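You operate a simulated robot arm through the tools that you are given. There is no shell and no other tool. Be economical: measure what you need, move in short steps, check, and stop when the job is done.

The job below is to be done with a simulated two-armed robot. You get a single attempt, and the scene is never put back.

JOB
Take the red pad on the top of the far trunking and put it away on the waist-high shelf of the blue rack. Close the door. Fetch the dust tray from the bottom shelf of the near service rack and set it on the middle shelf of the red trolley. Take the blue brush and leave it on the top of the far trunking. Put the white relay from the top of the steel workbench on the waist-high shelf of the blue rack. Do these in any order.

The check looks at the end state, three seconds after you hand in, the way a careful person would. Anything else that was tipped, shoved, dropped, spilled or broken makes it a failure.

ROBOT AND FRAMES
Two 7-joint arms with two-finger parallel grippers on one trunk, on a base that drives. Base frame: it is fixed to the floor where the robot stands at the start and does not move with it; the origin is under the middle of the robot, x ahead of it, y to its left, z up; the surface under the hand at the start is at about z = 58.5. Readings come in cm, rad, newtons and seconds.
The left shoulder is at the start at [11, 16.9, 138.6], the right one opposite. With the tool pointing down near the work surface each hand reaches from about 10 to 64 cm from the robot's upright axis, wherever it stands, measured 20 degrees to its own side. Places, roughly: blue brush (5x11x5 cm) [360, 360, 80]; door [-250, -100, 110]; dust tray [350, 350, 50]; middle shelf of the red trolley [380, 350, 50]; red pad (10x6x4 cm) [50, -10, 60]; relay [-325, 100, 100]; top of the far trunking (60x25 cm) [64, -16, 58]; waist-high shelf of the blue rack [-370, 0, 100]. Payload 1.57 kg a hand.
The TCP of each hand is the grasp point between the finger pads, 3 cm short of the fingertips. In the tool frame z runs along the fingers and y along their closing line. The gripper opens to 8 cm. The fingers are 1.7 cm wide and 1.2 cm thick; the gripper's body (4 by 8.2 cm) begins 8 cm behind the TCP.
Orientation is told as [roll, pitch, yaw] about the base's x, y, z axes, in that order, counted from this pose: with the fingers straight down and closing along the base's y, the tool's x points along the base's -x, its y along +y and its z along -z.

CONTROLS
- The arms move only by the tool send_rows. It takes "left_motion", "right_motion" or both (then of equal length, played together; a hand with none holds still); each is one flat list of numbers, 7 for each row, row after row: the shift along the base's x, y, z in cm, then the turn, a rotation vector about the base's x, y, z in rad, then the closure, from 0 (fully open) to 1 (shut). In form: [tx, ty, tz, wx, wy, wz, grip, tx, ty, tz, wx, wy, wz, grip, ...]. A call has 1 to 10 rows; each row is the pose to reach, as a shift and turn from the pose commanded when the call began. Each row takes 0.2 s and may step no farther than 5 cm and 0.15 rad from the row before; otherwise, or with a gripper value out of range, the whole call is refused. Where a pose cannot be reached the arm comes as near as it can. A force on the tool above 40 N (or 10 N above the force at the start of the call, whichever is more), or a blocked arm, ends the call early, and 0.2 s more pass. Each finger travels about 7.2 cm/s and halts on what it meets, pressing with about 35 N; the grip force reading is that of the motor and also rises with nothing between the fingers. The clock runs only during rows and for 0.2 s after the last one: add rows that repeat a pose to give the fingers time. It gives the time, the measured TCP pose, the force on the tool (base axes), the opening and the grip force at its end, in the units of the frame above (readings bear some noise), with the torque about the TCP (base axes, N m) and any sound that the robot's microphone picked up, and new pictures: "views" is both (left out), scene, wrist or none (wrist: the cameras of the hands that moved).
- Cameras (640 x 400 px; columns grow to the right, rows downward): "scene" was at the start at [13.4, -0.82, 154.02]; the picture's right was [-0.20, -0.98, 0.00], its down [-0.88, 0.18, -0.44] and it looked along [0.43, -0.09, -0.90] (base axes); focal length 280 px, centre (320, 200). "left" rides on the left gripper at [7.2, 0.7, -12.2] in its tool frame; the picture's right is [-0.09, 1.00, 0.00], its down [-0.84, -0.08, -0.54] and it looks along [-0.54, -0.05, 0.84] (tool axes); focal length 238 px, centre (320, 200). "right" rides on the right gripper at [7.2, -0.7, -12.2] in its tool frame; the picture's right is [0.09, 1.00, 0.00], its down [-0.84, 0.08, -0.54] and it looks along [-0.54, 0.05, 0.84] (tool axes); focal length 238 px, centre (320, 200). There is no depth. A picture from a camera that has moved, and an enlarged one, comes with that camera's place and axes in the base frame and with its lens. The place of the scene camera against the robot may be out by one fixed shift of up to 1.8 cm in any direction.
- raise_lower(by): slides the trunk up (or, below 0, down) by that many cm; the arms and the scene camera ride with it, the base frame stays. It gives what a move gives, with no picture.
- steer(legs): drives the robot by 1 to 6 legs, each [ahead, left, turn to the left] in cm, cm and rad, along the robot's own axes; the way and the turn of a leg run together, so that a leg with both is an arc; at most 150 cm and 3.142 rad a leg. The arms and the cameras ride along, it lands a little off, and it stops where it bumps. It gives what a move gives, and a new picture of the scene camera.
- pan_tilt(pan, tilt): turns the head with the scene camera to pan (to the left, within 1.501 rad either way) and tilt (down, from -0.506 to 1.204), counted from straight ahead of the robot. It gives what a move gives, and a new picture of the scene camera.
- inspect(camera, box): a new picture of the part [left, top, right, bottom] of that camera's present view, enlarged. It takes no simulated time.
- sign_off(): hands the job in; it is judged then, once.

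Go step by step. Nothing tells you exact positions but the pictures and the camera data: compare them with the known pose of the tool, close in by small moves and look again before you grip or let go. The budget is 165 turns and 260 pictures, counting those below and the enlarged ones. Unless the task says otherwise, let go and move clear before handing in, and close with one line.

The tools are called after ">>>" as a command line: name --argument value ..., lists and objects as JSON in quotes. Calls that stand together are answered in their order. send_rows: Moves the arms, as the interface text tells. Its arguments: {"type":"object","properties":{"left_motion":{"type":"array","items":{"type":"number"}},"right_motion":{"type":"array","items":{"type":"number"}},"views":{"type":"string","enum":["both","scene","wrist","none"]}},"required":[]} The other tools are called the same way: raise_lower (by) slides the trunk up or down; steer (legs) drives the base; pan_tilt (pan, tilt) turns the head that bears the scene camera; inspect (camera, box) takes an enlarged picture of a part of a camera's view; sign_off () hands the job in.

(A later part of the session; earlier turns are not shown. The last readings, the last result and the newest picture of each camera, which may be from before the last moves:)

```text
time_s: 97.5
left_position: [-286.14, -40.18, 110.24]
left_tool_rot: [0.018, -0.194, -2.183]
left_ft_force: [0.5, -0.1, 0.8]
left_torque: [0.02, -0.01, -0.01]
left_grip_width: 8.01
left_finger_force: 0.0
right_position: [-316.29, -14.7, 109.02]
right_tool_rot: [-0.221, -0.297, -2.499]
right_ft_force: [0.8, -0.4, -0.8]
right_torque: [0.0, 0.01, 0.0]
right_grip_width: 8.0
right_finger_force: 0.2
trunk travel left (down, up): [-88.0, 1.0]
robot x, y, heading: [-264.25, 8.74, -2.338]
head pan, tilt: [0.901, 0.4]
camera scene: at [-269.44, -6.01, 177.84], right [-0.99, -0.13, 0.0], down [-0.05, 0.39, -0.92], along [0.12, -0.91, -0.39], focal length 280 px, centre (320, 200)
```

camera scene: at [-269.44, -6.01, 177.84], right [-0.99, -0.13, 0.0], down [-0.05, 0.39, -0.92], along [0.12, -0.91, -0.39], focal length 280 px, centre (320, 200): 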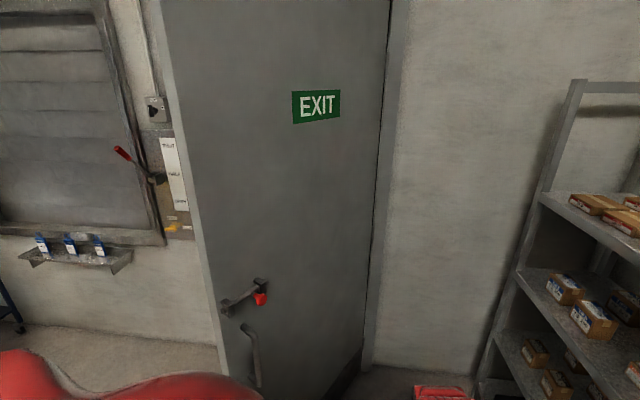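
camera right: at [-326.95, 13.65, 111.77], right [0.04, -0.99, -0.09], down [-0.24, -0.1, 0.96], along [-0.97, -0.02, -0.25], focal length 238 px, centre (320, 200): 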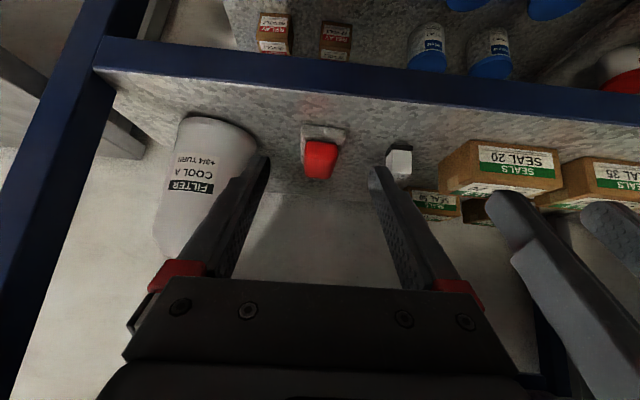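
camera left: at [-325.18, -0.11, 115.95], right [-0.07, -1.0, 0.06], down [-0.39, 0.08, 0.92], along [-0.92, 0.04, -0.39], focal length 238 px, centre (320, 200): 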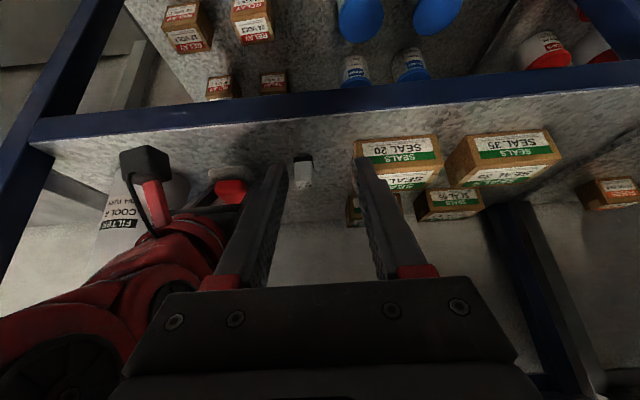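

I see the door's room-side face with a handle and a red-tipped latch. Let me look closer.

>>> inspect --camera "scene" --box '[180, 250, 340, 400]'

>>> pan_tilt --pan 1.1 --tilt 0.75

```text
2.67 times, centred on (260, 325) of scene
camera zoom: at [-269.44, -6.01, 177.84], right [-0.99, -0.13, 0.0], down [-0.05, 0.39, -0.92], along [0.12, -0.91, -0.39], focal length 746 px, centre (480, -133)
```

zoom: 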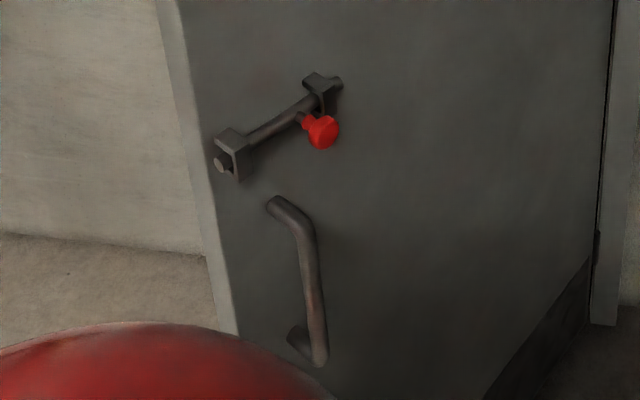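

```text
time_s: 98.4
left_position: [-286.12, -40.1, 110.2]
left_tool_rot: [0.018, -0.193, -2.181]
left_ft_force: [-0.5, 0.4, -0.8]
left_torque: [0.05, 0.02, 0.0]
left_grip_width: 8.01
left_finger_force: 0.0
right_position: [-316.26, -14.52, 108.99]
right_tool_rot: [-0.223, -0.298, -2.501]
right_ft_force: [-0.1, 0.0, 0.5]
right_torque: [-0.01, -0.02, -0.01]
right_grip_width: 7.97
right_finger_force: 0.0
trunk travel left (down, up): [-88.0, 1.0]
robot x, y, heading: [-264.41, 8.54, -2.342]
head pan, tilt: [1.1, 0.75]
camera scene: at [-267.96, -4.68, 174.73], right [-0.95, -0.32, 0.0], down [-0.22, 0.65, -0.73], along [0.24, -0.69, -0.68], focal length 280 px, centre (320, 200)
```

scene: 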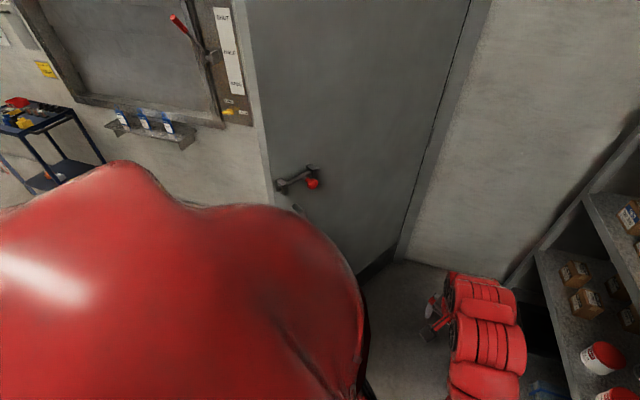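

The leaf is open ~61°: hinge ≈(-279,-143), free edge ≈(-233,-60), slide bolt retracted at z≈119. I'll turn to face its room side (heading ≈ -0.5) so that the right hand can push it shut.

>>> pan_tilt --pan 0 --tilt 0.6

>>> steer --legs '[[0, 0, 1.83]]'

```text
time_s: 99.7
left_position: [-286.05, -40.15, 110.04]
left_tool_rot: [0.018, -0.193, -2.183]
left_ft_force: [-0.3, 0.0, -0.7]
left_torque: [0.05, -0.01, -0.02]
left_grip_width: 8.0
left_finger_force: 0.0
right_position: [-316.17, -14.65, 108.9]
right_tool_rot: [-0.218, -0.298, -2.5]
right_ft_force: [-0.5, -0.4, -0.2]
right_torque: [-0.03, -0.03, -0.04]
right_grip_width: 8.03
right_finger_force: 0.1
trunk travel left (down, up): [-88.0, 1.0]
robot x, y, heading: [-264.38, 8.52, -2.341]
head pan, tilt: [0.0, 0.6]
camera scene: at [-276.78, -3.18, 176.01], right [-0.72, 0.7, 0.0], down [0.39, 0.41, -0.82], along [-0.57, -0.59, -0.57], focal length 280 px, centre (320, 200)
```

scene: 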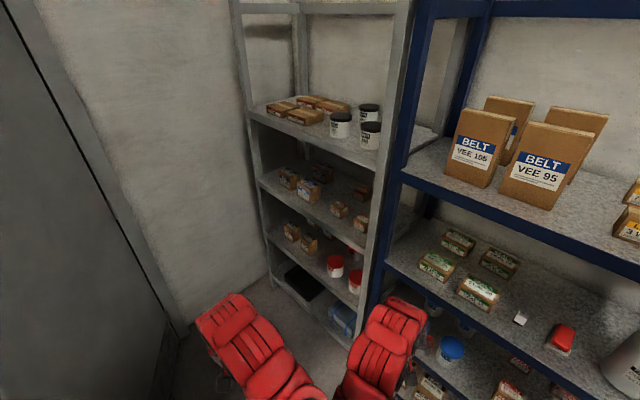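

```text
time_s: 104.5
left_position: [-211.86, -0.01, 110.21]
left_tool_rot: [0.019, -0.194, -0.351]
left_ft_force: [0.4, 0.3, -0.7]
left_torque: [0.01, 0.01, -0.02]
left_grip_width: 7.99
left_finger_force: 0.1
right_position: [-228.72, -35.76, 108.92]
right_tool_rot: [-0.22, -0.298, -0.669]
right_ft_force: [0.0, -0.1, 0.8]
right_torque: [-0.02, -0.01, -0.01]
right_grip_width: 8.01
right_finger_force: 0.0
trunk travel left (down, up): [-88.0, 1.0]
robot x, y, heading: [-264.36, 8.61, -0.504]
head pan, tilt: [0.0, 0.6]
camera scene: at [-250.32, 0.68, 176.01], right [-0.49, -0.87, 0.0], down [-0.49, 0.28, -0.82], along [0.72, -0.4, -0.57], focal length 280 px, centre (320, 200)
```

scene: 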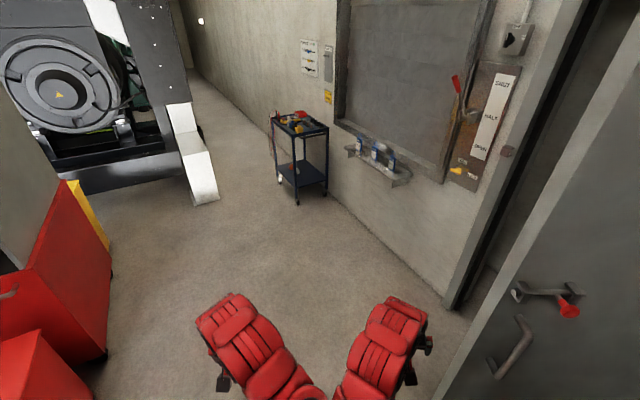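

Geometry confirmed. Slide back a little and right, parallel to the leaf.

>>> steer --legs '[[-8, 0, 0], [0, -42, 0]]'

>>> pan_tilt --pan -0.2 --tilt 0.7

```text
time_s: 107.8
left_position: [-239.15, -32.61, 110.18]
left_tool_rot: [0.016, -0.195, -0.35]
left_ft_force: [1.0, -0.1, -0.2]
left_torque: [0.03, 0.01, -0.02]
left_grip_width: 8.02
left_finger_force: 0.0
right_position: [-256.26, -68.41, 109.11]
right_tool_rot: [-0.222, -0.299, -0.671]
right_ft_force: [-0.4, 0.2, 0.0]
right_torque: [0.01, 0.01, 0.03]
right_grip_width: 8.02
right_finger_force: 0.0
trunk travel left (down, up): [-88.0, 1.0]
robot x, y, heading: [-292.06, -24.6, -0.514]
head pan, tilt: [0.0, 0.6]
camera scene: at [-277.75, -31.93, 176.01], right [-0.49, -0.87, 0.0], down [-0.49, 0.28, -0.82], along [0.72, -0.4, -0.57], focal length 280 px, centre (320, 200)
```

scene: 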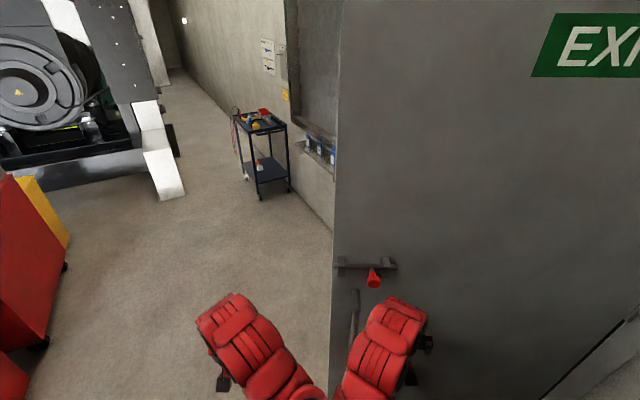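

```text
time_s: 108.5
left_position: [-239.37, -32.73, 110.16]
left_tool_rot: [0.016, -0.194, -0.351]
left_ft_force: [-0.4, 0.2, -0.3]
left_torque: [-0.01, -0.01, -0.03]
left_grip_width: 8.0
left_finger_force: 0.1
right_position: [-256.23, -68.45, 108.99]
right_tool_rot: [-0.219, -0.299, -0.67]
right_ft_force: [0.2, -0.1, 0.2]
right_torque: [0.02, -0.02, -0.01]
right_grip_width: 7.99
right_finger_force: 0.0
trunk travel left (down, up): [-88.0, 1.0]
robot x, y, heading: [-292.05, -24.39, -0.517]
head pan, tilt: [-0.201, 0.7]
camera scene: at [-279.13, -33.29, 175.15], right [-0.65, -0.76, 0.0], down [-0.49, 0.42, -0.77], along [0.58, -0.5, -0.64], focal length 280 px, centre (320, 200)
```

scene: 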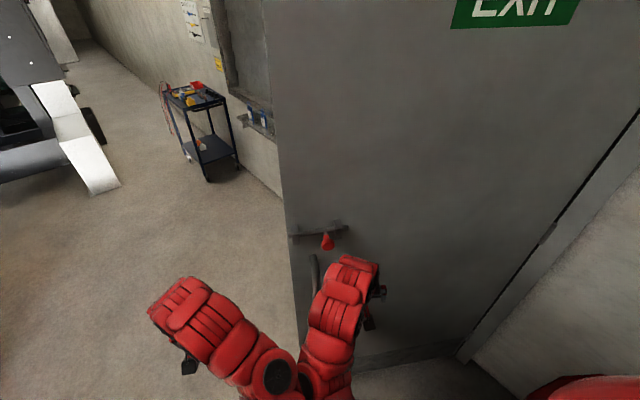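

Now move the right hand toward the hinge side of the hardware, close the gripper and tilt fingers forward.

>>> send_rows --right_motion '[-1.5, -2.6, 0.5, -0.06, -0.11, 0, 0.4, -3, -5.2, 1, -0.12, -0.22, 0, 0.8, -4.4, -7.8, 1.5, -0.18, -0.33, 0, 1, -5.8, -10.5, 2, -0.246, -0.435, 0, 1, -5.8, -10.5, 2, -0.246, -0.435, 0, 1, -5.8, -10.5, 2, -0.246, -0.435, 0, 1]' --views "both"

```text
time_s: 109.5
left_position: [-238.47, -31.9, 110.89]
left_tool_rot: [0.011, -0.212, -0.316]
left_ft_force: [0.4, 0.3, 0.7]
left_torque: [0.0, 0.01, -0.02]
left_grip_width: 8.0
left_finger_force: 0.0
right_position: [-264.74, -82.06, 117.78]
right_tool_rot: [-0.542, -0.628, -0.592]
right_ft_force: [-0.5, -0.1, 0.1]
right_torque: [0.0, 0.01, 0.01]
right_grip_width: 0.01
right_finger_force: 21.2
right hand out of reach, approached as far as the arm can: row 3, 4
trunk travel left (down, up): [-88.0, 1.0]
robot x, y, heading: [-291.61, -24.07, -0.513]
head pan, tilt: [-0.201, 0.7]
stopped in row 4 (right hand): the arm was blocked; the commanded pose is now the measured one
camera scene: at [-279.16, -33.3, 175.15], right [-0.65, -0.76, 0.0], down [-0.49, 0.42, -0.76], along [0.58, -0.5, -0.64], focal length 280 px, centre (320, 200)
camera right: at [-271.65, -70.4, 122.16], right [0.66, 0.58, -0.47], down [0.55, 0.05, 0.84], along [0.51, -0.81, -0.29], focal length 238 px, centre (320, 200)
```

scene: 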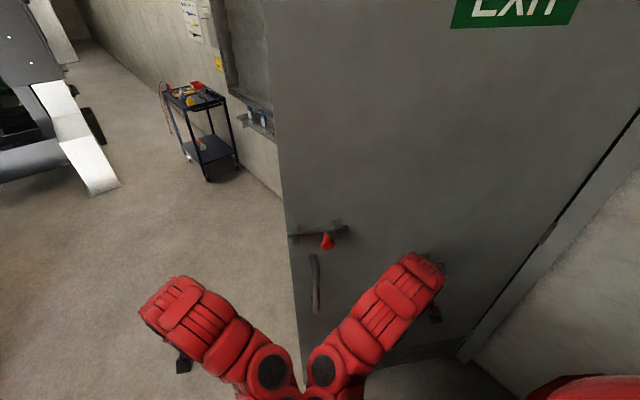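
right: 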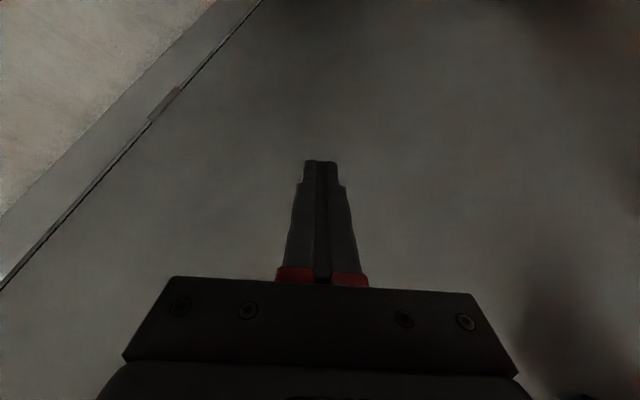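

The fist faces the door face at ~60 cm from the hinge, about 15 cm off. Drive ahead to make contact.

>>> steer --legs '[[12, 0, 0]]'

```text
time_s: 110.7
left_position: [-228.06, -37.71, 110.94]
left_tool_rot: [0.011, -0.214, -0.316]
left_ft_force: [0.3, 0.6, -0.5]
left_torque: [0.0, -0.01, 0.03]
left_grip_width: 8.01
left_finger_force: 0.1
right_position: [-254.3, -87.69, 117.78]
right_tool_rot: [-0.54, -0.63, -0.588]
right_ft_force: [-0.5, 0.5, 0.1]
right_torque: [0.0, 0.0, -0.02]
right_grip_width: 0.03
right_finger_force: 21.4
trunk travel left (down, up): [-88.0, 1.0]
robot x, y, heading: [-281.21, -30.02, -0.511]
head pan, tilt: [-0.201, 0.7]
camera scene: at [-268.85, -38.96, 175.17], right [-0.65, -0.76, 0.0], down [-0.49, 0.42, -0.77], along [0.58, -0.5, -0.64], focal length 280 px, centre (320, 200)
```

scene: 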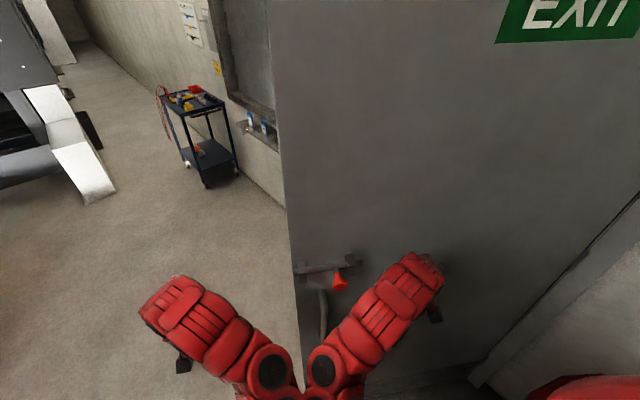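

Not yet touching. Before pushing, pull the left hand back so it won't meet the wall later, then continue ahead.

>>> send_rows --left_motion '[-2.2, 1.2, 0, 0, 0, 0, 0, -4.4, 2.4, 0, 0, 0, 0, 0, -6.6, 3.6, 0, 0, 0, 0, 0, -8.8, 4.9, 0, 0, 0, 0, 0, -11, 6, 0, 0, 0, 0, 0]' --views "none"

>>> steer --legs '[[6, 0, 0]]'

```text
time_s: 111.9
left_position: [-230.72, -35.26, 110.85]
left_tool_rot: [0.02, -0.209, -0.304]
left_ft_force: [1.1, -0.5, -0.6]
left_torque: [-0.05, 0.0, 0.0]
left_grip_width: 7.99
left_finger_force: 0.0
left hand out of reach, approached as far as the arm can: row 2, 3, 4, 5
right_position: [-254.64, -88.1, 117.88]
right_tool_rot: [-0.541, -0.629, -0.602]
right_ft_force: [-0.4, 0.4, -0.2]
right_torque: [0.0, -0.03, 0.01]
right_grip_width: 0.02
right_finger_force: 21.5
trunk travel left (down, up): [-88.0, 1.0]
robot x, y, heading: [-281.18, -29.87, -0.515]
head pan, tilt: [-0.201, 0.7]
```

```text
time_s: 112.8
left_position: [-228.32, -36.72, 110.84]
left_tool_rot: [0.015, -0.212, -0.307]
left_ft_force: [-0.1, 0.3, -0.2]
left_torque: [-0.05, 0.02, -0.02]
left_grip_width: 7.99
left_finger_force: 0.0
right_position: [-252.84, -89.48, 117.7]
right_tool_rot: [-0.547, -0.621, -0.613]
right_ft_force: [0.8, 0.4, -0.2]
right_torque: [0.01, -0.02, 0.01]
right_grip_width: 0.0
right_finger_force: 21.6
trunk travel left (down, up): [-88.0, 1.0]
robot x, y, heading: [-279.37, -31.61, -0.51]
head pan, tilt: [-0.201, 0.7]
stopped in leg 1: the force on the tool passed its limit at 109 N (the readings are from after the stop); the commanded pose is now the measured one
camera scene: at [-266.34, -40.25, 175.18], right [-0.65, -0.76, 0.0], down [-0.49, 0.42, -0.77], along [0.58, -0.5, -0.64], focal length 280 px, centre (320, 200)
```

scene: 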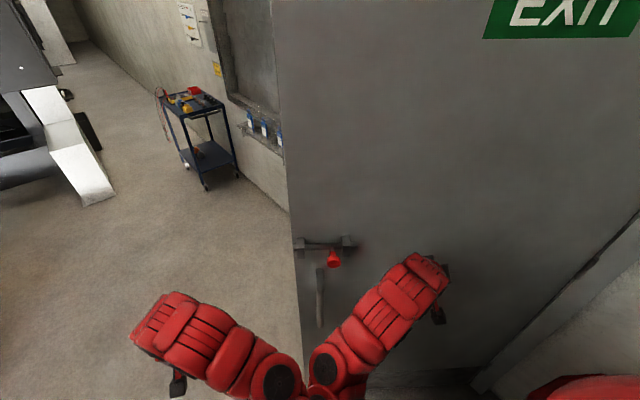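

The impact was too sharp for a drive; I'll push slowly with the arm instead, in small increments.

>>> send_rows --right_motion '[0.4, -0.3, 0, 0, 0, 0, 1, 1, -0.6, 0, 0, 0, 0, 1, 1.8, -1.1, 0, 0, 0, 0, 1, 2.7, -1.6, 0, 0, 0, 0, 1, 3.7, -2.2, 0, 0, 0, 0, 1, 4.8, -2.9, 0, 0, 0, 0, 1, 6, -3.7, 0, 0, 0, 0, 1, 7.2, -4.6, 0, 0, 0, 0, 1, 8.4, -5.5, 0, 0, 0, 0, 1, 9.6, -6.4, 0, 0, 0, 0, 1]' --views "scene"

```text
time_s: 115.0
left_position: [-228.03, -37.08, 110.87]
left_tool_rot: [0.016, -0.211, -0.306]
left_ft_force: [0.9, -0.7, -0.1]
left_torque: [-0.01, 0.01, 0.01]
left_grip_width: 8.0
left_finger_force: 0.0
right_position: [-242.78, -96.05, 117.5]
right_tool_rot: [-0.544, -0.619, -0.61]
right_ft_force: [0.9, -0.5, 0.5]
right_torque: [-0.02, 0.02, -0.03]
right_grip_width: 0.01
right_finger_force: 21.6
trunk travel left (down, up): [-88.0, 1.0]
robot x, y, heading: [-278.99, -31.51, -0.516]
head pan, tilt: [-0.201, 0.7]
camera scene: at [-265.83, -40.73, 175.12], right [-0.65, -0.76, 0.0], down [-0.49, 0.42, -0.76], along [0.58, -0.5, -0.65], focal length 280 px, centre (320, 200)
```

scene: 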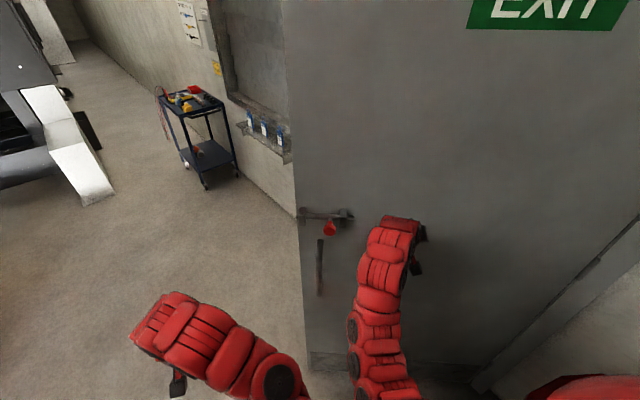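

That works: slow arm pushing moves the door gently. Retract the hand, follow with the base, and push again.

>>> send_rows --right_motion '[-3, 1.7, 0, 0, 0, 0, 1, -6, 3.4, 0, 0, 0, 0, 1, -9, 5, 0, 0, 0, 0, 1, -12, 6.7, 0, 0, 0, 0, 1, -14, 7.9, 0, 0, 0, 0, 1]' --views "none"

>>> steer --legs '[[15, 9, -0.19]]'

```text
time_s: 116.2
left_position: [-228.16, -36.92, 110.8]
left_tool_rot: [0.018, -0.211, -0.304]
left_ft_force: [0.8, -0.2, 0.5]
left_torque: [0.01, -0.01, 0.01]
left_grip_width: 8.0
left_finger_force: 0.1
right_position: [-251.93, -90.93, 117.51]
right_tool_rot: [-0.544, -0.619, -0.613]
right_ft_force: [-0.2, -0.1, -0.5]
right_torque: [0.0, -0.04, 0.0]
right_grip_width: 0.01
right_finger_force: 20.9
right hand out of reach, approached as far as the arm can: row 4, 5
trunk travel left (down, up): [-88.0, 1.0]
robot x, y, heading: [-278.54, -31.58, -0.514]
head pan, tilt: [-0.201, 0.7]
```

```text
time_s: 117.7
left_position: [-212.89, -47.41, 110.92]
left_tool_rot: [0.018, -0.211, -0.493]
left_ft_force: [1.0, 0.2, 1.2]
left_torque: [0.01, -0.03, 0.01]
left_grip_width: 7.99
left_finger_force: 0.0
right_position: [-246.47, -96.04, 117.59]
right_tool_rot: [-0.542, -0.623, -0.801]
right_ft_force: [-0.1, 0.5, 0.1]
right_torque: [0.02, -0.04, 0.03]
right_grip_width: 0.01
right_finger_force: 21.3
trunk travel left (down, up): [-88.0, 1.0]
robot x, y, heading: [-261.43, -32.62, -0.697]
head pan, tilt: [-0.201, 0.7]
camera scene: at [-250.95, -43.99, 175.17], right [-0.78, -0.62, 0.0], down [-0.4, 0.5, -0.77], along [0.48, -0.6, -0.64], focal length 280 px, centre (320, 200)
```

scene: 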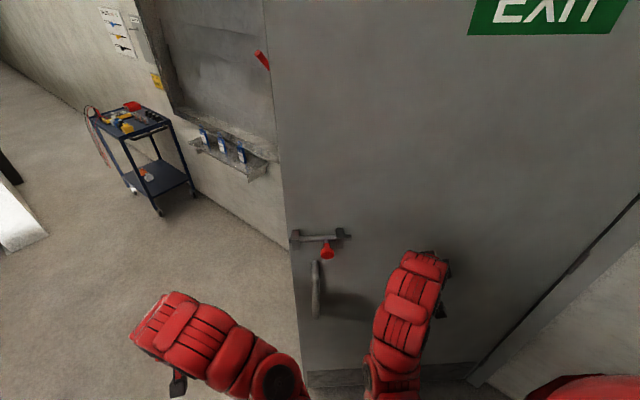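

Push again, along the new heading.

>>> send_rows --right_motion '[0.8, -0.7, 0, 0, 0, 0, 1, 1.6, -1.4, 0, 0, 0, 0, 1, 2.4, -2.1, 0, 0, 0, 0, 1, 3.2, -2.9, 0, 0, 0, 0, 1, 4.2, -3.8, 0, 0, 0, 0, 1, 5.4, -5, 0, 0, 0, 0, 1, 6.6, -6.3, 0, 0, 0, 0, 1, 7.9, -7.7, 0, 0, 0, 0, 1, 9.2, -9.1, 0, 0, 0, 0, 1, 10.5, -10.6, 0, 0, 0, 0, 1]' --views "scene"

```text
time_s: 119.9
left_position: [-212.71, -47.6, 110.79]
left_tool_rot: [0.016, -0.212, -0.495]
left_ft_force: [0.6, 0.0, -0.7]
left_torque: [0.02, 0.01, 0.02]
left_grip_width: 8.02
left_finger_force: 0.1
right_position: [-235.55, -106.85, 117.56]
right_tool_rot: [-0.544, -0.619, -0.799]
right_ft_force: [0.0, 0.0, 0.0]
right_torque: [0.03, 0.02, -0.04]
right_grip_width: 0.0
right_finger_force: 21.6
trunk travel left (down, up): [-88.0, 1.0]
robot x, y, heading: [-261.79, -32.82, -0.699]
head pan, tilt: [-0.201, 0.7]
camera scene: at [-250.61, -44.18, 175.13], right [-0.78, -0.62, 0.0], down [-0.4, 0.51, -0.76], along [0.47, -0.6, -0.64], focal length 280 px, centre (320, 200)
```

scene: 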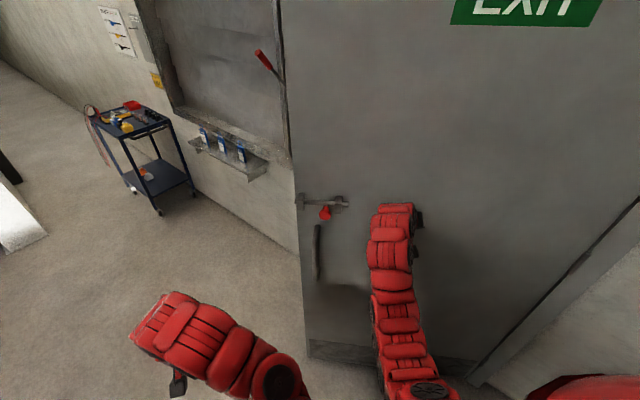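

Retract, follow, and push again.

>>> send_rows --right_motion '[-2.6, 2.2, 0, 0, 0, 0, 1, -5.2, 4.4, 0, 0, 0, 0, 1, -7.8, 6.6, 0, 0, 0, 0, 1, -10.2, 8.6, 0, 0, 0, 0, 1, -11.4, 9.6, 0, 0, 0, 0, 1]' --views "none"

>>> steer --legs '[[19, 11, -0.21]]'

```text
time_s: 121.1
left_position: [-212.65, -47.47, 110.76]
left_tool_rot: [0.017, -0.21, -0.494]
left_ft_force: [1.0, -1.0, 0.1]
left_torque: [0.01, 0.04, 0.0]
left_grip_width: 7.96
left_finger_force: 0.1
right_position: [-247.23, -97.05, 117.52]
right_tool_rot: [-0.543, -0.618, -0.801]
right_ft_force: [0.1, -0.7, -0.7]
right_torque: [-0.02, 0.04, 0.02]
right_grip_width: 0.0
right_finger_force: 21.6
trunk travel left (down, up): [-88.0, 1.0]
robot x, y, heading: [-261.35, -32.67, -0.695]
head pan, tilt: [-0.201, 0.7]
```

```text
time_s: 122.8
left_position: [-195.99, -63.15, 110.93]
left_tool_rot: [0.016, -0.213, -0.703]
left_ft_force: [-0.6, 0.2, 0.1]
left_torque: [0.0, 0.0, 0.01]
left_grip_width: 8.0
left_finger_force: 0.1
right_position: [-239.95, -104.49, 117.66]
right_tool_rot: [-0.543, -0.621, -1.01]
right_ft_force: [-0.1, -0.5, -0.1]
right_torque: [0.0, 0.0, -0.04]
right_grip_width: 0.01
right_finger_force: 21.6
trunk travel left (down, up): [-88.0, 1.0]
robot x, y, heading: [-240.4, -38.55, -0.913]
head pan, tilt: [-0.201, 0.7]
camera scene: at [-232.5, -52.06, 175.16], right [-0.9, -0.44, 0.0], down [-0.29, 0.58, -0.77], along [0.34, -0.69, -0.64], focal length 280 px, centre (320, 200)
```

scene: 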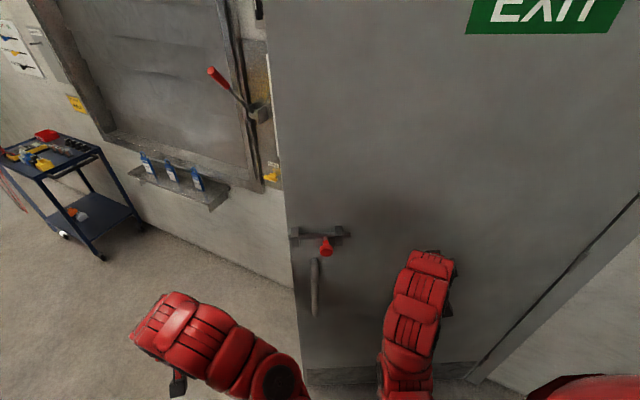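

Push again along heading.

>>> send_rows --right_motion '[0.8, -1.0, 0, 0, 0, 0, 1, 1.5, -1.9, 0, 0, 0, 0, 1, 2.2, -2.8, 0, 0, 0, 0, 1, 2.9, -3.8, 0, 0, 0, 0, 1, 3.8, -5, 0, 0, 0, 0, 1, 4.7, -6.3, 0, 0, 0, 0, 1, 5.6, -7.8, 0, 0, 0, 0, 1, 6.4, -9.3, 0, 0, 0, 0, 1, 7.2, -10.8, 0, 0, 0, 0, 1, 8, -12.4, 0, 0, 0, 0, 1]' --views "scene"

```text
time_s: 125.0
left_position: [-195.79, -63.34, 110.87]
left_tool_rot: [0.018, -0.213, -0.703]
left_ft_force: [0.1, 0.9, -0.6]
left_torque: [-0.01, -0.02, 0.01]
left_grip_width: 8.0
left_finger_force: 0.0
right_position: [-231.64, -117.16, 117.55]
right_tool_rot: [-0.544, -0.618, -1.012]
right_ft_force: [0.5, 0.1, -0.8]
right_torque: [-0.01, 0.02, 0.0]
right_grip_width: 0.0
right_finger_force: 21.4
trunk travel left (down, up): [-88.0, 1.0]
robot x, y, heading: [-240.39, -38.49, -0.912]
head pan, tilt: [-0.201, 0.7]
camera scene: at [-232.3, -52.27, 175.13], right [-0.9, -0.44, 0.0], down [-0.29, 0.58, -0.76], along [0.34, -0.68, -0.65], focal length 280 px, centre (320, 200)
```

scene: 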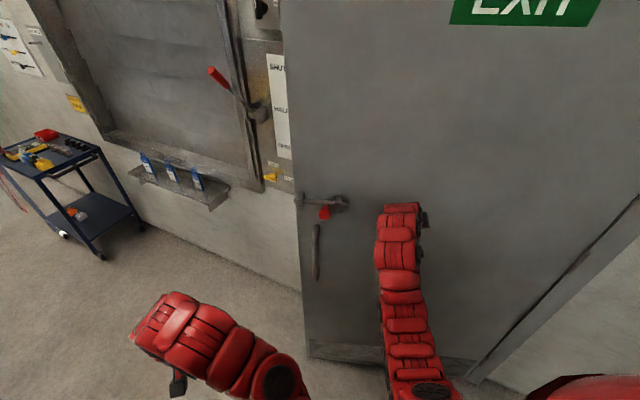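

The door is ~27° from shut. I'll bring the right hand more to the robot's centre before the next stage so the left hand stays in front of the leaf, away from the wall shelf and lever.

>>> send_rows --right_motion '[-2.4, 3.1, 0, 0, 0, 0, 1, -4.8, 6.2, 0, 0, 0, 0, 1, -7.2, 9.3, 0, 0, 0, 0, 1, -3.6, 12.2, 0, 0, 0, 0, 1, 0.1, 15, 0, 0, 0, 0, 1, 3.8, 17.8, 0, 0, 0, 0, 1, 7.5, 20.6, 0, 0, 0, 0, 1, 9, 21.7, 0, 0, 0, 0, 1]' --views "none"

```text
time_s: 126.8
left_position: [-195.64, -62.97, 110.87]
left_tool_rot: [0.018, -0.211, -0.692]
left_ft_force: [-0.5, -0.2, 1.0]
left_torque: [-0.02, 0.01, -0.02]
left_grip_width: 7.99
left_finger_force: 0.0
right_position: [-223.33, -95.75, 117.7]
right_tool_rot: [-0.552, -0.62, -1.024]
right_ft_force: [0.7, -0.2, -1.1]
right_torque: [0.01, 0.03, -0.01]
right_grip_width: 0.0
right_finger_force: 21.2
trunk travel left (down, up): [-88.0, 1.0]
robot x, y, heading: [-240.21, -38.81, -0.912]
head pan, tilt: [-0.201, 0.7]
```

>>> steer --legs '[[11, -9.3, -0.19]]'

>>> send_rows --right_motion '[0.5, -1.0, 0, 0, 0, 0, 1, 1, -2, 0, 0, 0, 0, 1, 1.5, -3, 0, 0, 0, 0, 1, 2, -4, 0, 0, 0, 0, 1, 2.5, -5.2, 0, 0, 0, 0, 1, 3, -6.6, 0, 0, 0, 0, 1, 3.5, -8.2, 0, 0, 0, 0, 1, 4, -9.8, 0, 0, 0, 0, 1, 4.4, -11.4, 0, 0, 0, 0, 1, 4.8, -13, 0, 0, 0, 0, 1]' --views "scene"

```text
time_s: 128.1
left_position: [-202.86, -85.07, 110.91]
left_tool_rot: [0.017, -0.212, -0.885]
left_ft_force: [-0.6, -0.1, 0.1]
left_torque: [0.01, -0.03, 0.02]
left_grip_width: 8.03
left_finger_force: 0.2
right_position: [-236.12, -111.91, 117.83]
right_tool_rot: [-0.548, -0.624, -1.215]
right_ft_force: [1.3, 0.3, 0.1]
right_torque: [-0.03, 0.02, -0.02]
right_grip_width: 0.04
right_finger_force: 21.5
trunk travel left (down, up): [-88.0, 1.0]
robot x, y, heading: [-242.27, -53.0, -1.097]
head pan, tilt: [-0.201, 0.7]
camera scene: at [-236.97, -67.46, 175.17], right [-0.96, -0.27, 0.0], down [-0.17, 0.62, -0.77], along [0.21, -0.74, -0.64], focal length 280 px, centre (320, 200)
```

scene: 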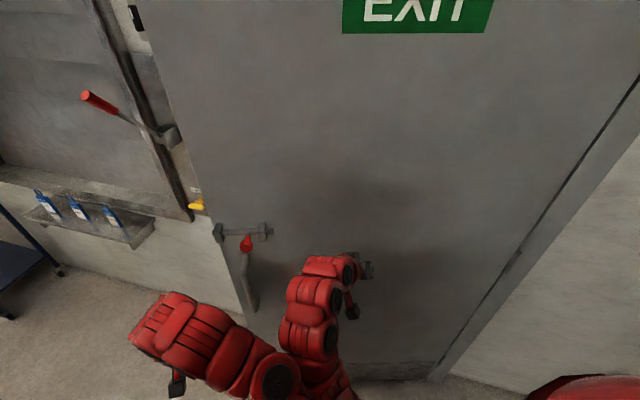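

```text
time_s: 130.3
left_position: [-202.91, -85.3, 110.94]
left_tool_rot: [0.018, -0.213, -0.884]
left_ft_force: [0.5, -0.3, 0.5]
left_torque: [0.01, -0.01, 0.0]
left_grip_width: 7.98
left_finger_force: 0.0
right_position: [-231.48, -125.22, 117.73]
right_tool_rot: [-0.546, -0.621, -1.214]
right_ft_force: [0.0, -0.2, -0.1]
right_torque: [0.0, -0.01, -0.01]
right_grip_width: 0.01
right_finger_force: 21.5
trunk travel left (down, up): [-88.0, 1.0]
robot x, y, heading: [-242.21, -53.26, -1.095]
head pan, tilt: [-0.201, 0.7]
camera scene: at [-237.1, -67.67, 175.16], right [-0.96, -0.27, 0.0], down [-0.17, 0.62, -0.77], along [0.21, -0.74, -0.64], focal length 280 px, centre (320, 200)
```

scene: 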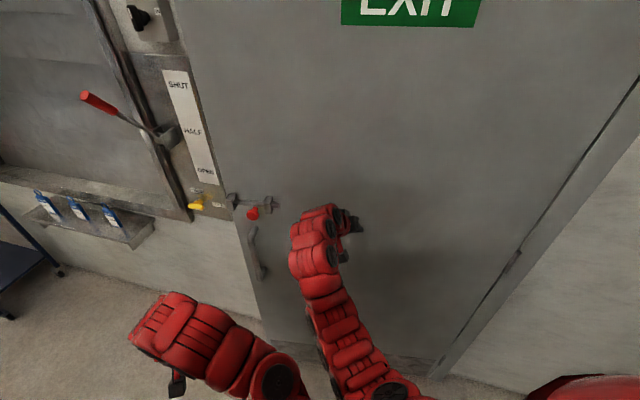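

Keep extending the arm while it still reaches.

>>> send_rows --right_motion '[0.2, -0.8, 0, 0, 0, 0, 1, 0.4, -1.7, 0, 0, 0, 0, 1, 0.6, -2.7, 0, 0, 0, 0, 1, 0.8, -3.8, 0, 0, 0, 0, 1, 1, -5, 0, 0, 0, 0, 1, 1.2, -6.2, 0, 0, 0, 0, 1, 1.4, -7.4, 0, 0, 0, 0, 1, 1.6, -8.6, 0, 0, 0, 0, 1, 1.7, -9.8, 0, 0, 0, 0, 1]' --views "scene"

```text
time_s: 132.3
left_position: [-202.99, -84.85, 110.89]
left_tool_rot: [0.016, -0.211, -0.883]
left_ft_force: [0.4, -0.3, 0.1]
left_torque: [0.03, -0.01, -0.03]
left_grip_width: 7.97
left_finger_force: 0.2
right_position: [-229.93, -134.57, 117.82]
right_tool_rot: [-0.547, -0.62, -1.214]
right_ft_force: [-0.8, 20.2, 6.1]
right_torque: [0.13, 0.01, -0.2]
right_grip_width: 0.03
right_finger_force: 21.1
trunk travel left (down, up): [-88.0, 1.0]
robot x, y, heading: [-242.25, -52.94, -1.1]
head pan, tilt: [-0.201, 0.7]
camera scene: at [-237.08, -67.18, 175.2], right [-0.96, -0.27, 0.0], down [-0.17, 0.62, -0.77], along [0.21, -0.74, -0.64], focal length 280 px, centre (320, 200)
```

scene: 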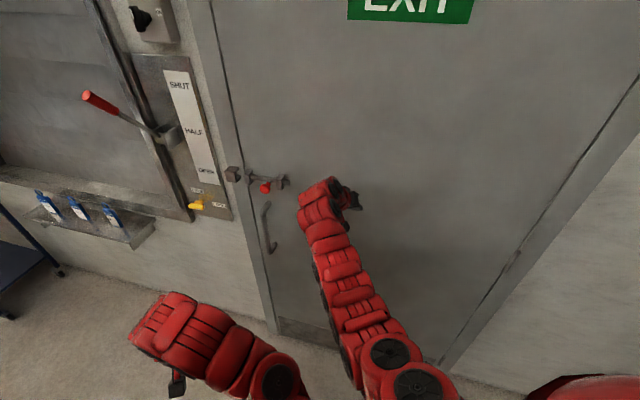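

The door appears to have met the frame (20 N). Check closely and press a touch more.

>>> send_rows --right_motion '[0, -0.3, 0, 0, 0, 0, 1, 0, -0.6, 0, 0, 0, 0, 1]' --views "none"

>>> inspect --camera "scene" --box '[180, 80, 340, 280]'

```text
time_s: 132.9
left_position: [-203.11, -84.64, 111.08]
left_tool_rot: [0.015, -0.214, -0.886]
left_ft_force: [-0.5, 0.6, -0.8]
left_torque: [0.01, -0.03, -0.01]
left_grip_width: 7.99
left_finger_force: 0.0
right_position: [-229.75, -134.55, 117.74]
right_tool_rot: [-0.545, -0.616, -1.215]
right_ft_force: [-2.2, 24.3, 8.2]
right_torque: [0.13, 0.31, -0.26]
right_grip_width: 0.0
right_finger_force: 21.5
trunk travel left (down, up): [-88.0, 1.0]
robot x, y, heading: [-242.18, -52.83, -1.1]
head pan, tilt: [-0.201, 0.7]
stopped in row 2 (right hand): the force on the tool passed its limit at 42 N (the readings are from after the stop); the commanded pose is now the measured one
```

```text
2.00 times, centred on (260, 180) of scene
camera zoom: at [-237.18, -66.7, 175.26], right [-0.96, -0.27, 0.0], down [-0.17, 0.62, -0.77], along [0.21, -0.74, -0.64], focal length 559 px, centre (440, 240)
```

zoom: 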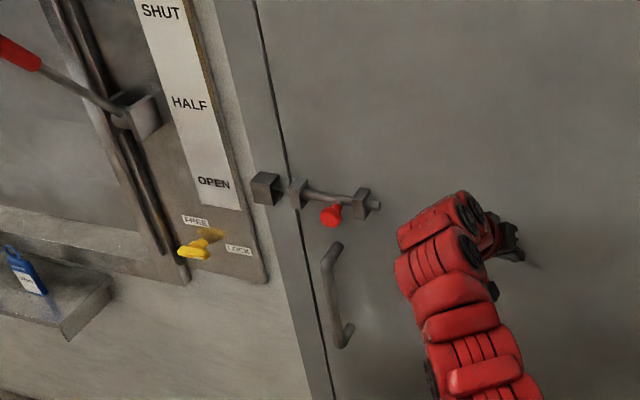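

The door is fully shut in its frame. Withdraw the right hand and straighten it up.

>>> send_rows --right_motion '[-1, 2.5, 0, 0, 0, 0, 1, -2.5, 6, 0, 0, 0, 0, 1, -4, 9, 0, 0.11, -0.035, 0.04, 1, -5, 11.5, 0, 0.22, -0.07, 0.08, 0.8, -6, 14, 0, 0.33, -0.105, 0.12, 0.5, -7, 16.5, 0, 0.44, -0.14, 0.16, 0.2, -8, 18.5, 0, 0.55, -0.17, 0.2, 0, -8, 18.5, 0, 0.66, -0.205, 0.24, 0, -8, 18.5, 0, 0.78, -0.246, 0.28, 0]' --views "scene"

```text
time_s: 134.9
left_position: [-203.03, -85.2, 110.75]
left_tool_rot: [0.019, -0.212, -0.884]
left_ft_force: [0.0, 0.1, 0.2]
left_torque: [-0.02, 0.03, -0.01]
left_grip_width: 8.02
left_finger_force: 0.1
right_position: [-237.86, -116.49, 116.02]
right_tool_rot: [-0.159, -0.163, -1.16]
right_ft_force: [0.3, -0.2, 0.6]
right_torque: [0.02, -0.02, 0.01]
right_grip_width: 8.0
right_finger_force: 0.1
right hand out of reach, approached as far as the arm can: row 7, 8, 9
trunk travel left (down, up): [-88.0, 1.0]
robot x, y, heading: [-242.36, -53.02, -1.099]
head pan, tilt: [-0.201, 0.7]
camera scene: at [-237.09, -67.7, 175.15], right [-0.96, -0.27, 0.0], down [-0.17, 0.62, -0.76], along [0.21, -0.74, -0.64], focal length 280 px, centre (320, 200)
```

scene: 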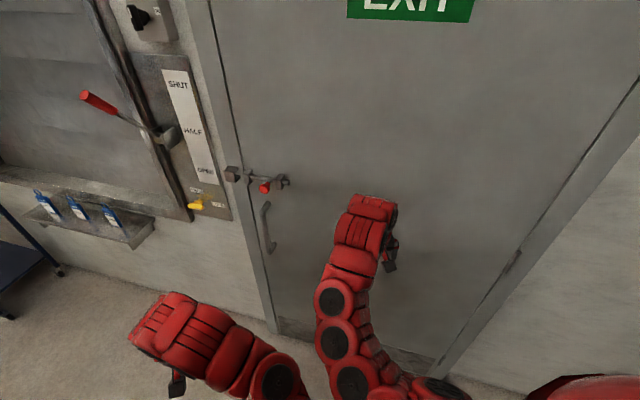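

Door remains shut. Back off, turn to face +x, and look along the way.

>>> steer --legs '[[-50, 0, 0], [0, 0, 1.1]]'

>>> pan_tilt --pan 0.3 --tilt 0.4

```text
time_s: 140.6
left_position: [-218.28, 11.79, 110.86]
left_tool_rot: [0.018, -0.212, 0.208]
left_ft_force: [-0.9, 0.6, 0.0]
left_torque: [-0.02, 0.01, -0.04]
left_grip_width: 8.0
left_finger_force: 0.0
right_position: [-206.52, -33.56, 115.95]
right_tool_rot: [-0.159, -0.164, -0.069]
right_ft_force: [-0.2, -0.3, -0.5]
right_torque: [0.01, -0.02, 0.0]
right_grip_width: 8.02
right_finger_force: 0.2
trunk travel left (down, up): [-88.0, 1.0]
robot x, y, heading: [-265.13, -7.84, -0.004]
head pan, tilt: [-0.201, 0.7]
camera scene: at [-249.42, -9.52, 175.15], right [-0.2, -0.98, 0.0], down [-0.63, 0.13, -0.76], along [0.75, -0.16, -0.64], focal length 280 px, centre (320, 200)
```

scene: 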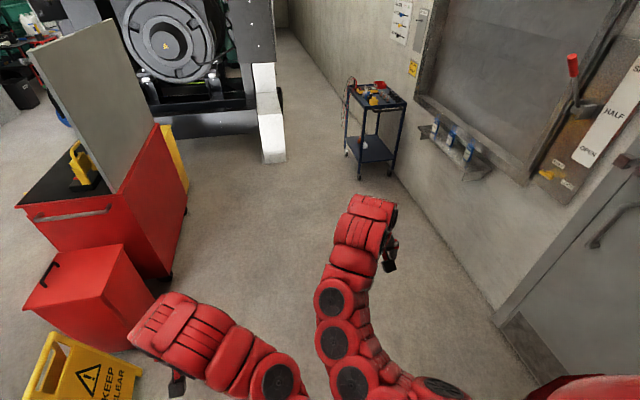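

```text
time_s: 141.6
left_position: [-218.22, 11.86, 110.82]
left_tool_rot: [0.018, -0.212, 0.207]
left_ft_force: [0.0, 0.7, 0.0]
left_torque: [0.0, 0.02, -0.03]
left_grip_width: 8.0
left_finger_force: 0.0
right_position: [-206.53, -33.6, 116.03]
right_tool_rot: [-0.159, -0.164, -0.07]
right_ft_force: [0.4, -0.3, 0.6]
right_torque: [0.0, -0.01, -0.01]
right_grip_width: 8.01
right_finger_force: 0.1
trunk travel left (down, up): [-88.0, 1.0]
robot x, y, heading: [-265.71, -8.32, -0.002]
head pan, tilt: [0.3, 0.4]
camera scene: at [-248.87, -5.1, 177.83], right [0.29, -0.96, 0.0], down [-0.37, -0.11, -0.92], along [0.88, 0.27, -0.39], focal length 280 px, centre (320, 200)
```

scene: 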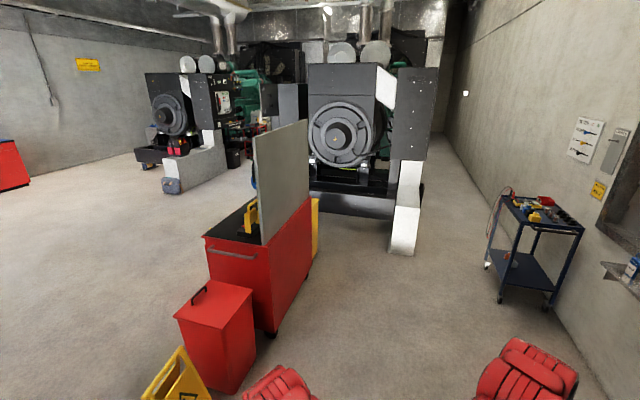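

Overview: red trolley with board in the middle, generator 2 further left; the target corner should be beyond, along the aisle between the generators. I'll go around the trolley: up along x≈-250, then +x along y≈235.

>>> pan_tilt --pan 0 --tilt 0.4

>>> steer --legs '[[0, 0, 1.57], [120, -14, 0], [120, 0, 0], [0, 0, -1.57]]'

```text
time_s: 142.3
left_position: [-218.17, 11.73, 110.86]
left_tool_rot: [0.016, -0.211, 0.206]
left_ft_force: [-0.2, -0.4, 0.0]
left_torque: [-0.02, 0.0, -0.04]
left_grip_width: 8.0
left_finger_force: 0.1
right_position: [-206.63, -33.59, 115.96]
right_tool_rot: [-0.159, -0.164, -0.07]
right_ft_force: [0.9, 1.0, -0.2]
right_torque: [0.01, -0.02, -0.01]
right_grip_width: 8.01
right_finger_force: 0.0
trunk travel left (down, up): [-88.0, 1.0]
robot x, y, heading: [-265.08, -7.99, -0.005]
head pan, tilt: [0.0, 0.4]
camera scene: at [-248.47, -7.8, 177.84], right [0.0, -1.0, 0.0], down [-0.39, 0.0, -0.92], along [0.92, 0.0, -0.39], focal length 280 px, centre (320, 200)
```

scene: 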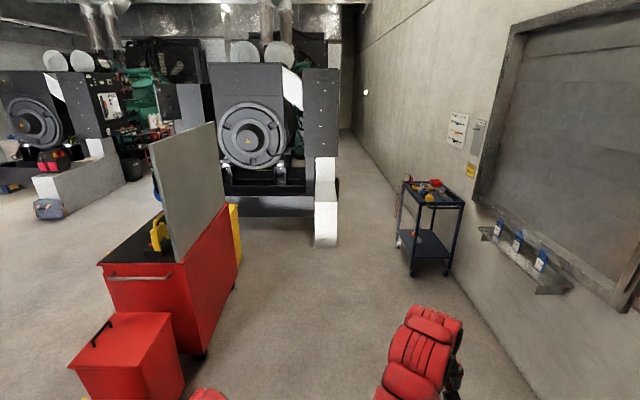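

```text
time_s: 161.8
left_position: [-203.82, 252.23, 110.75]
left_tool_rot: [0.018, -0.211, 0.209]
left_ft_force: [0.0, 0.5, 0.2]
left_torque: [0.01, -0.02, -0.05]
left_grip_width: 8.0
left_finger_force: 0.1
right_position: [-192.16, 206.83, 116.0]
right_tool_rot: [-0.16, -0.165, -0.068]
right_ft_force: [-0.1, -0.1, 0.9]
right_torque: [-0.02, 0.0, -0.02]
right_grip_width: 7.98
right_finger_force: 0.2
trunk travel left (down, up): [-88.0, 1.0]
robot x, y, heading: [-250.08, 232.19, -0.006]
head pan, tilt: [0.0, 0.4]
camera scene: at [-234.2, 232.57, 177.83], right [0.0, -1.0, 0.0], down [-0.39, 0.0, -0.92], along [0.92, 0.0, -0.39], focal length 280 px, centre (320, 200)
```

scene: 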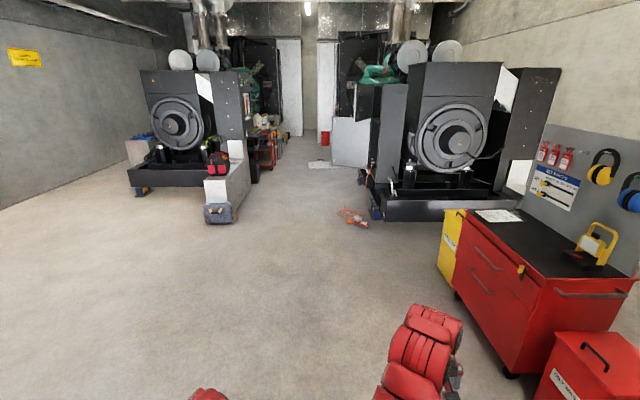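

The aisle is clear along y≈265 (a small orange tool lies near [120,186]). Zoom to the red trolley area on the left side of the aisle.

>>> inspect --camera "scene" --box '[200, 90, 360, 190]'

>>> steer --legs '[[140, 30, 0], [140, 0, 0], [120, 0, 0]]'

```text
4.00 times, centred on (280, 140) of scene
camera zoom: at [-234.2, 232.57, 177.83], right [0.0, -1.0, 0.0], down [-0.39, 0.0, -0.92], along [0.92, 0.0, -0.39], focal length 1119 px, centre (480, 440)
```

zoom: 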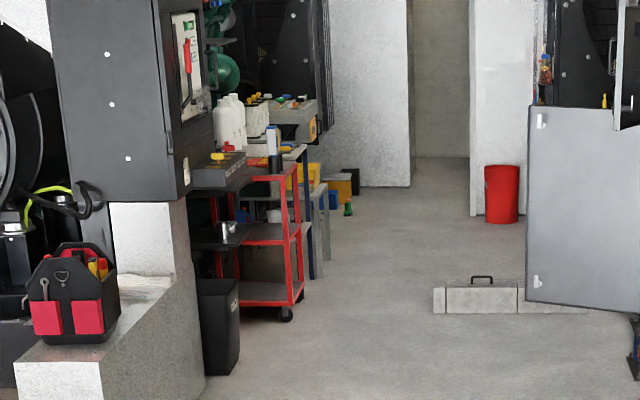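

```text
time_s: 181.1
left_position: [194.45, 284.44, 110.77]
left_tool_rot: [0.017, -0.211, 0.22]
left_ft_force: [0.9, 0.3, 0.0]
left_torque: [0.01, -0.03, 0.02]
left_grip_width: 8.01
left_finger_force: 0.1
right_position: [206.81, 239.06, 116.01]
right_tool_rot: [-0.158, -0.164, -0.053]
right_ft_force: [0.0, -0.1, -0.5]
right_torque: [-0.02, -0.01, -0.03]
right_grip_width: 8.0
right_finger_force: 0.0
trunk travel left (down, up): [-88.0, 1.0]
robot x, y, heading: [147.56, 263.75, 0.007]
head pan, tilt: [0.0, 0.4]
camera scene: at [164.41, 264.32, 177.84], right [0.01, -1.0, 0.0], down [-0.39, 0.0, -0.92], along [0.92, 0.01, -0.39], focal length 280 px, centre (320, 200)
```

scene: 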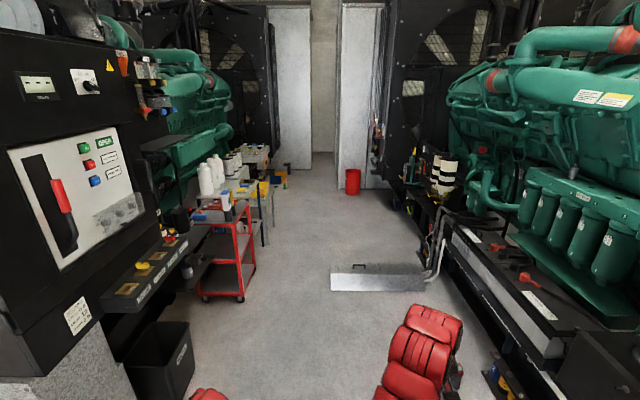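

I see the red trolley and the racks behind it along the left side. Zoom in.

>>> inspect --camera "scene" --box '[120, 130, 320, 310]'

```text
2.22 times, centred on (220, 220) of scene
camera zoom: at [164.41, 264.32, 177.84], right [0.01, -1.0, 0.0], down [-0.39, 0.0, -0.92], along [0.92, 0.01, -0.39], focal length 622 px, centre (542, 156)
```

zoom: 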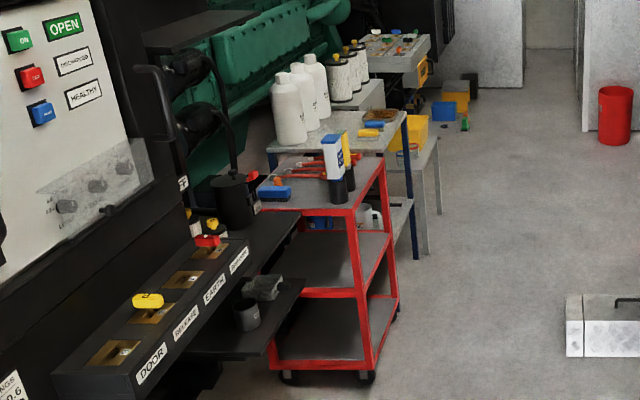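

The red trolley stands at x 355–400, y 335–370, with the blue brush on its top at ≈[357,359,82]. I'll drive closer to find the dust tray.

>>> steer --legs '[[120, -5, 0]]'

>>> pan_tilt --pan 0.8 --tilt 0.7

```text
time_s: 187.2
left_position: [313.75, 280.06, 110.87]
left_tool_rot: [0.017, -0.211, 0.218]
left_ft_force: [0.7, 0.0, 0.5]
left_torque: [-0.01, 0.0, 0.0]
left_grip_width: 8.02
left_finger_force: 0.2
right_position: [325.75, 234.8, 115.97]
right_tool_rot: [-0.158, -0.165, -0.059]
right_ft_force: [0.6, -0.4, -0.5]
right_torque: [-0.03, -0.01, 0.0]
right_grip_width: 8.01
right_finger_force: 0.1
trunk travel left (down, up): [-88.0, 1.0]
robot x, y, heading: [266.91, 259.41, -0.002]
head pan, tilt: [0.0, 0.4]
camera scene: at [283.58, 260.1, 177.84], right [0.01, -1.0, 0.0], down [-0.39, 0.0, -0.92], along [0.92, 0.0, -0.39], focal length 280 px, centre (320, 200)
```

scene: 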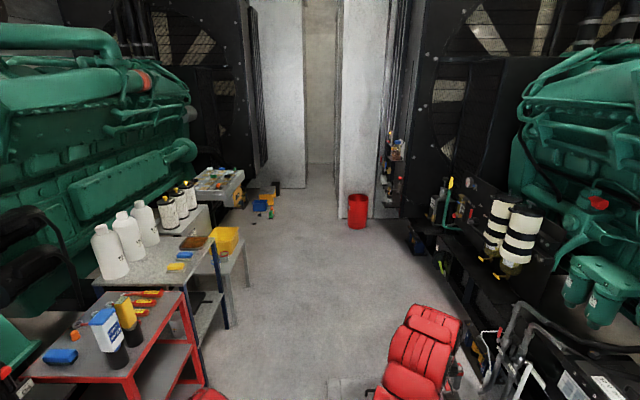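

```text
time_s: 188.3
left_position: [313.64, 280.03, 110.72]
left_tool_rot: [0.017, -0.211, 0.218]
left_ft_force: [-0.6, 0.6, -0.1]
left_torque: [-0.03, -0.04, 0.02]
left_grip_width: 8.02
left_finger_force: 0.2
right_position: [325.86, 234.78, 115.93]
right_tool_rot: [-0.158, -0.164, -0.057]
right_ft_force: [-0.4, 0.2, -0.9]
right_torque: [-0.01, -0.01, 0.02]
right_grip_width: 7.99
right_finger_force: 0.1
trunk travel left (down, up): [-88.0, 1.0]
robot x, y, heading: [267.22, 259.92, 0.005]
head pan, tilt: [0.799, 0.7]
camera scene: at [280.25, 266.17, 175.15], right [0.72, -0.69, 0.0], down [-0.45, -0.46, -0.77], along [0.53, 0.55, -0.64], focal length 280 px, centre (320, 200)
```

scene: 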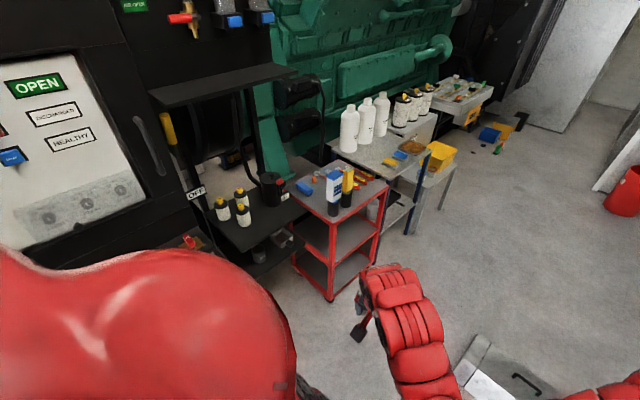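

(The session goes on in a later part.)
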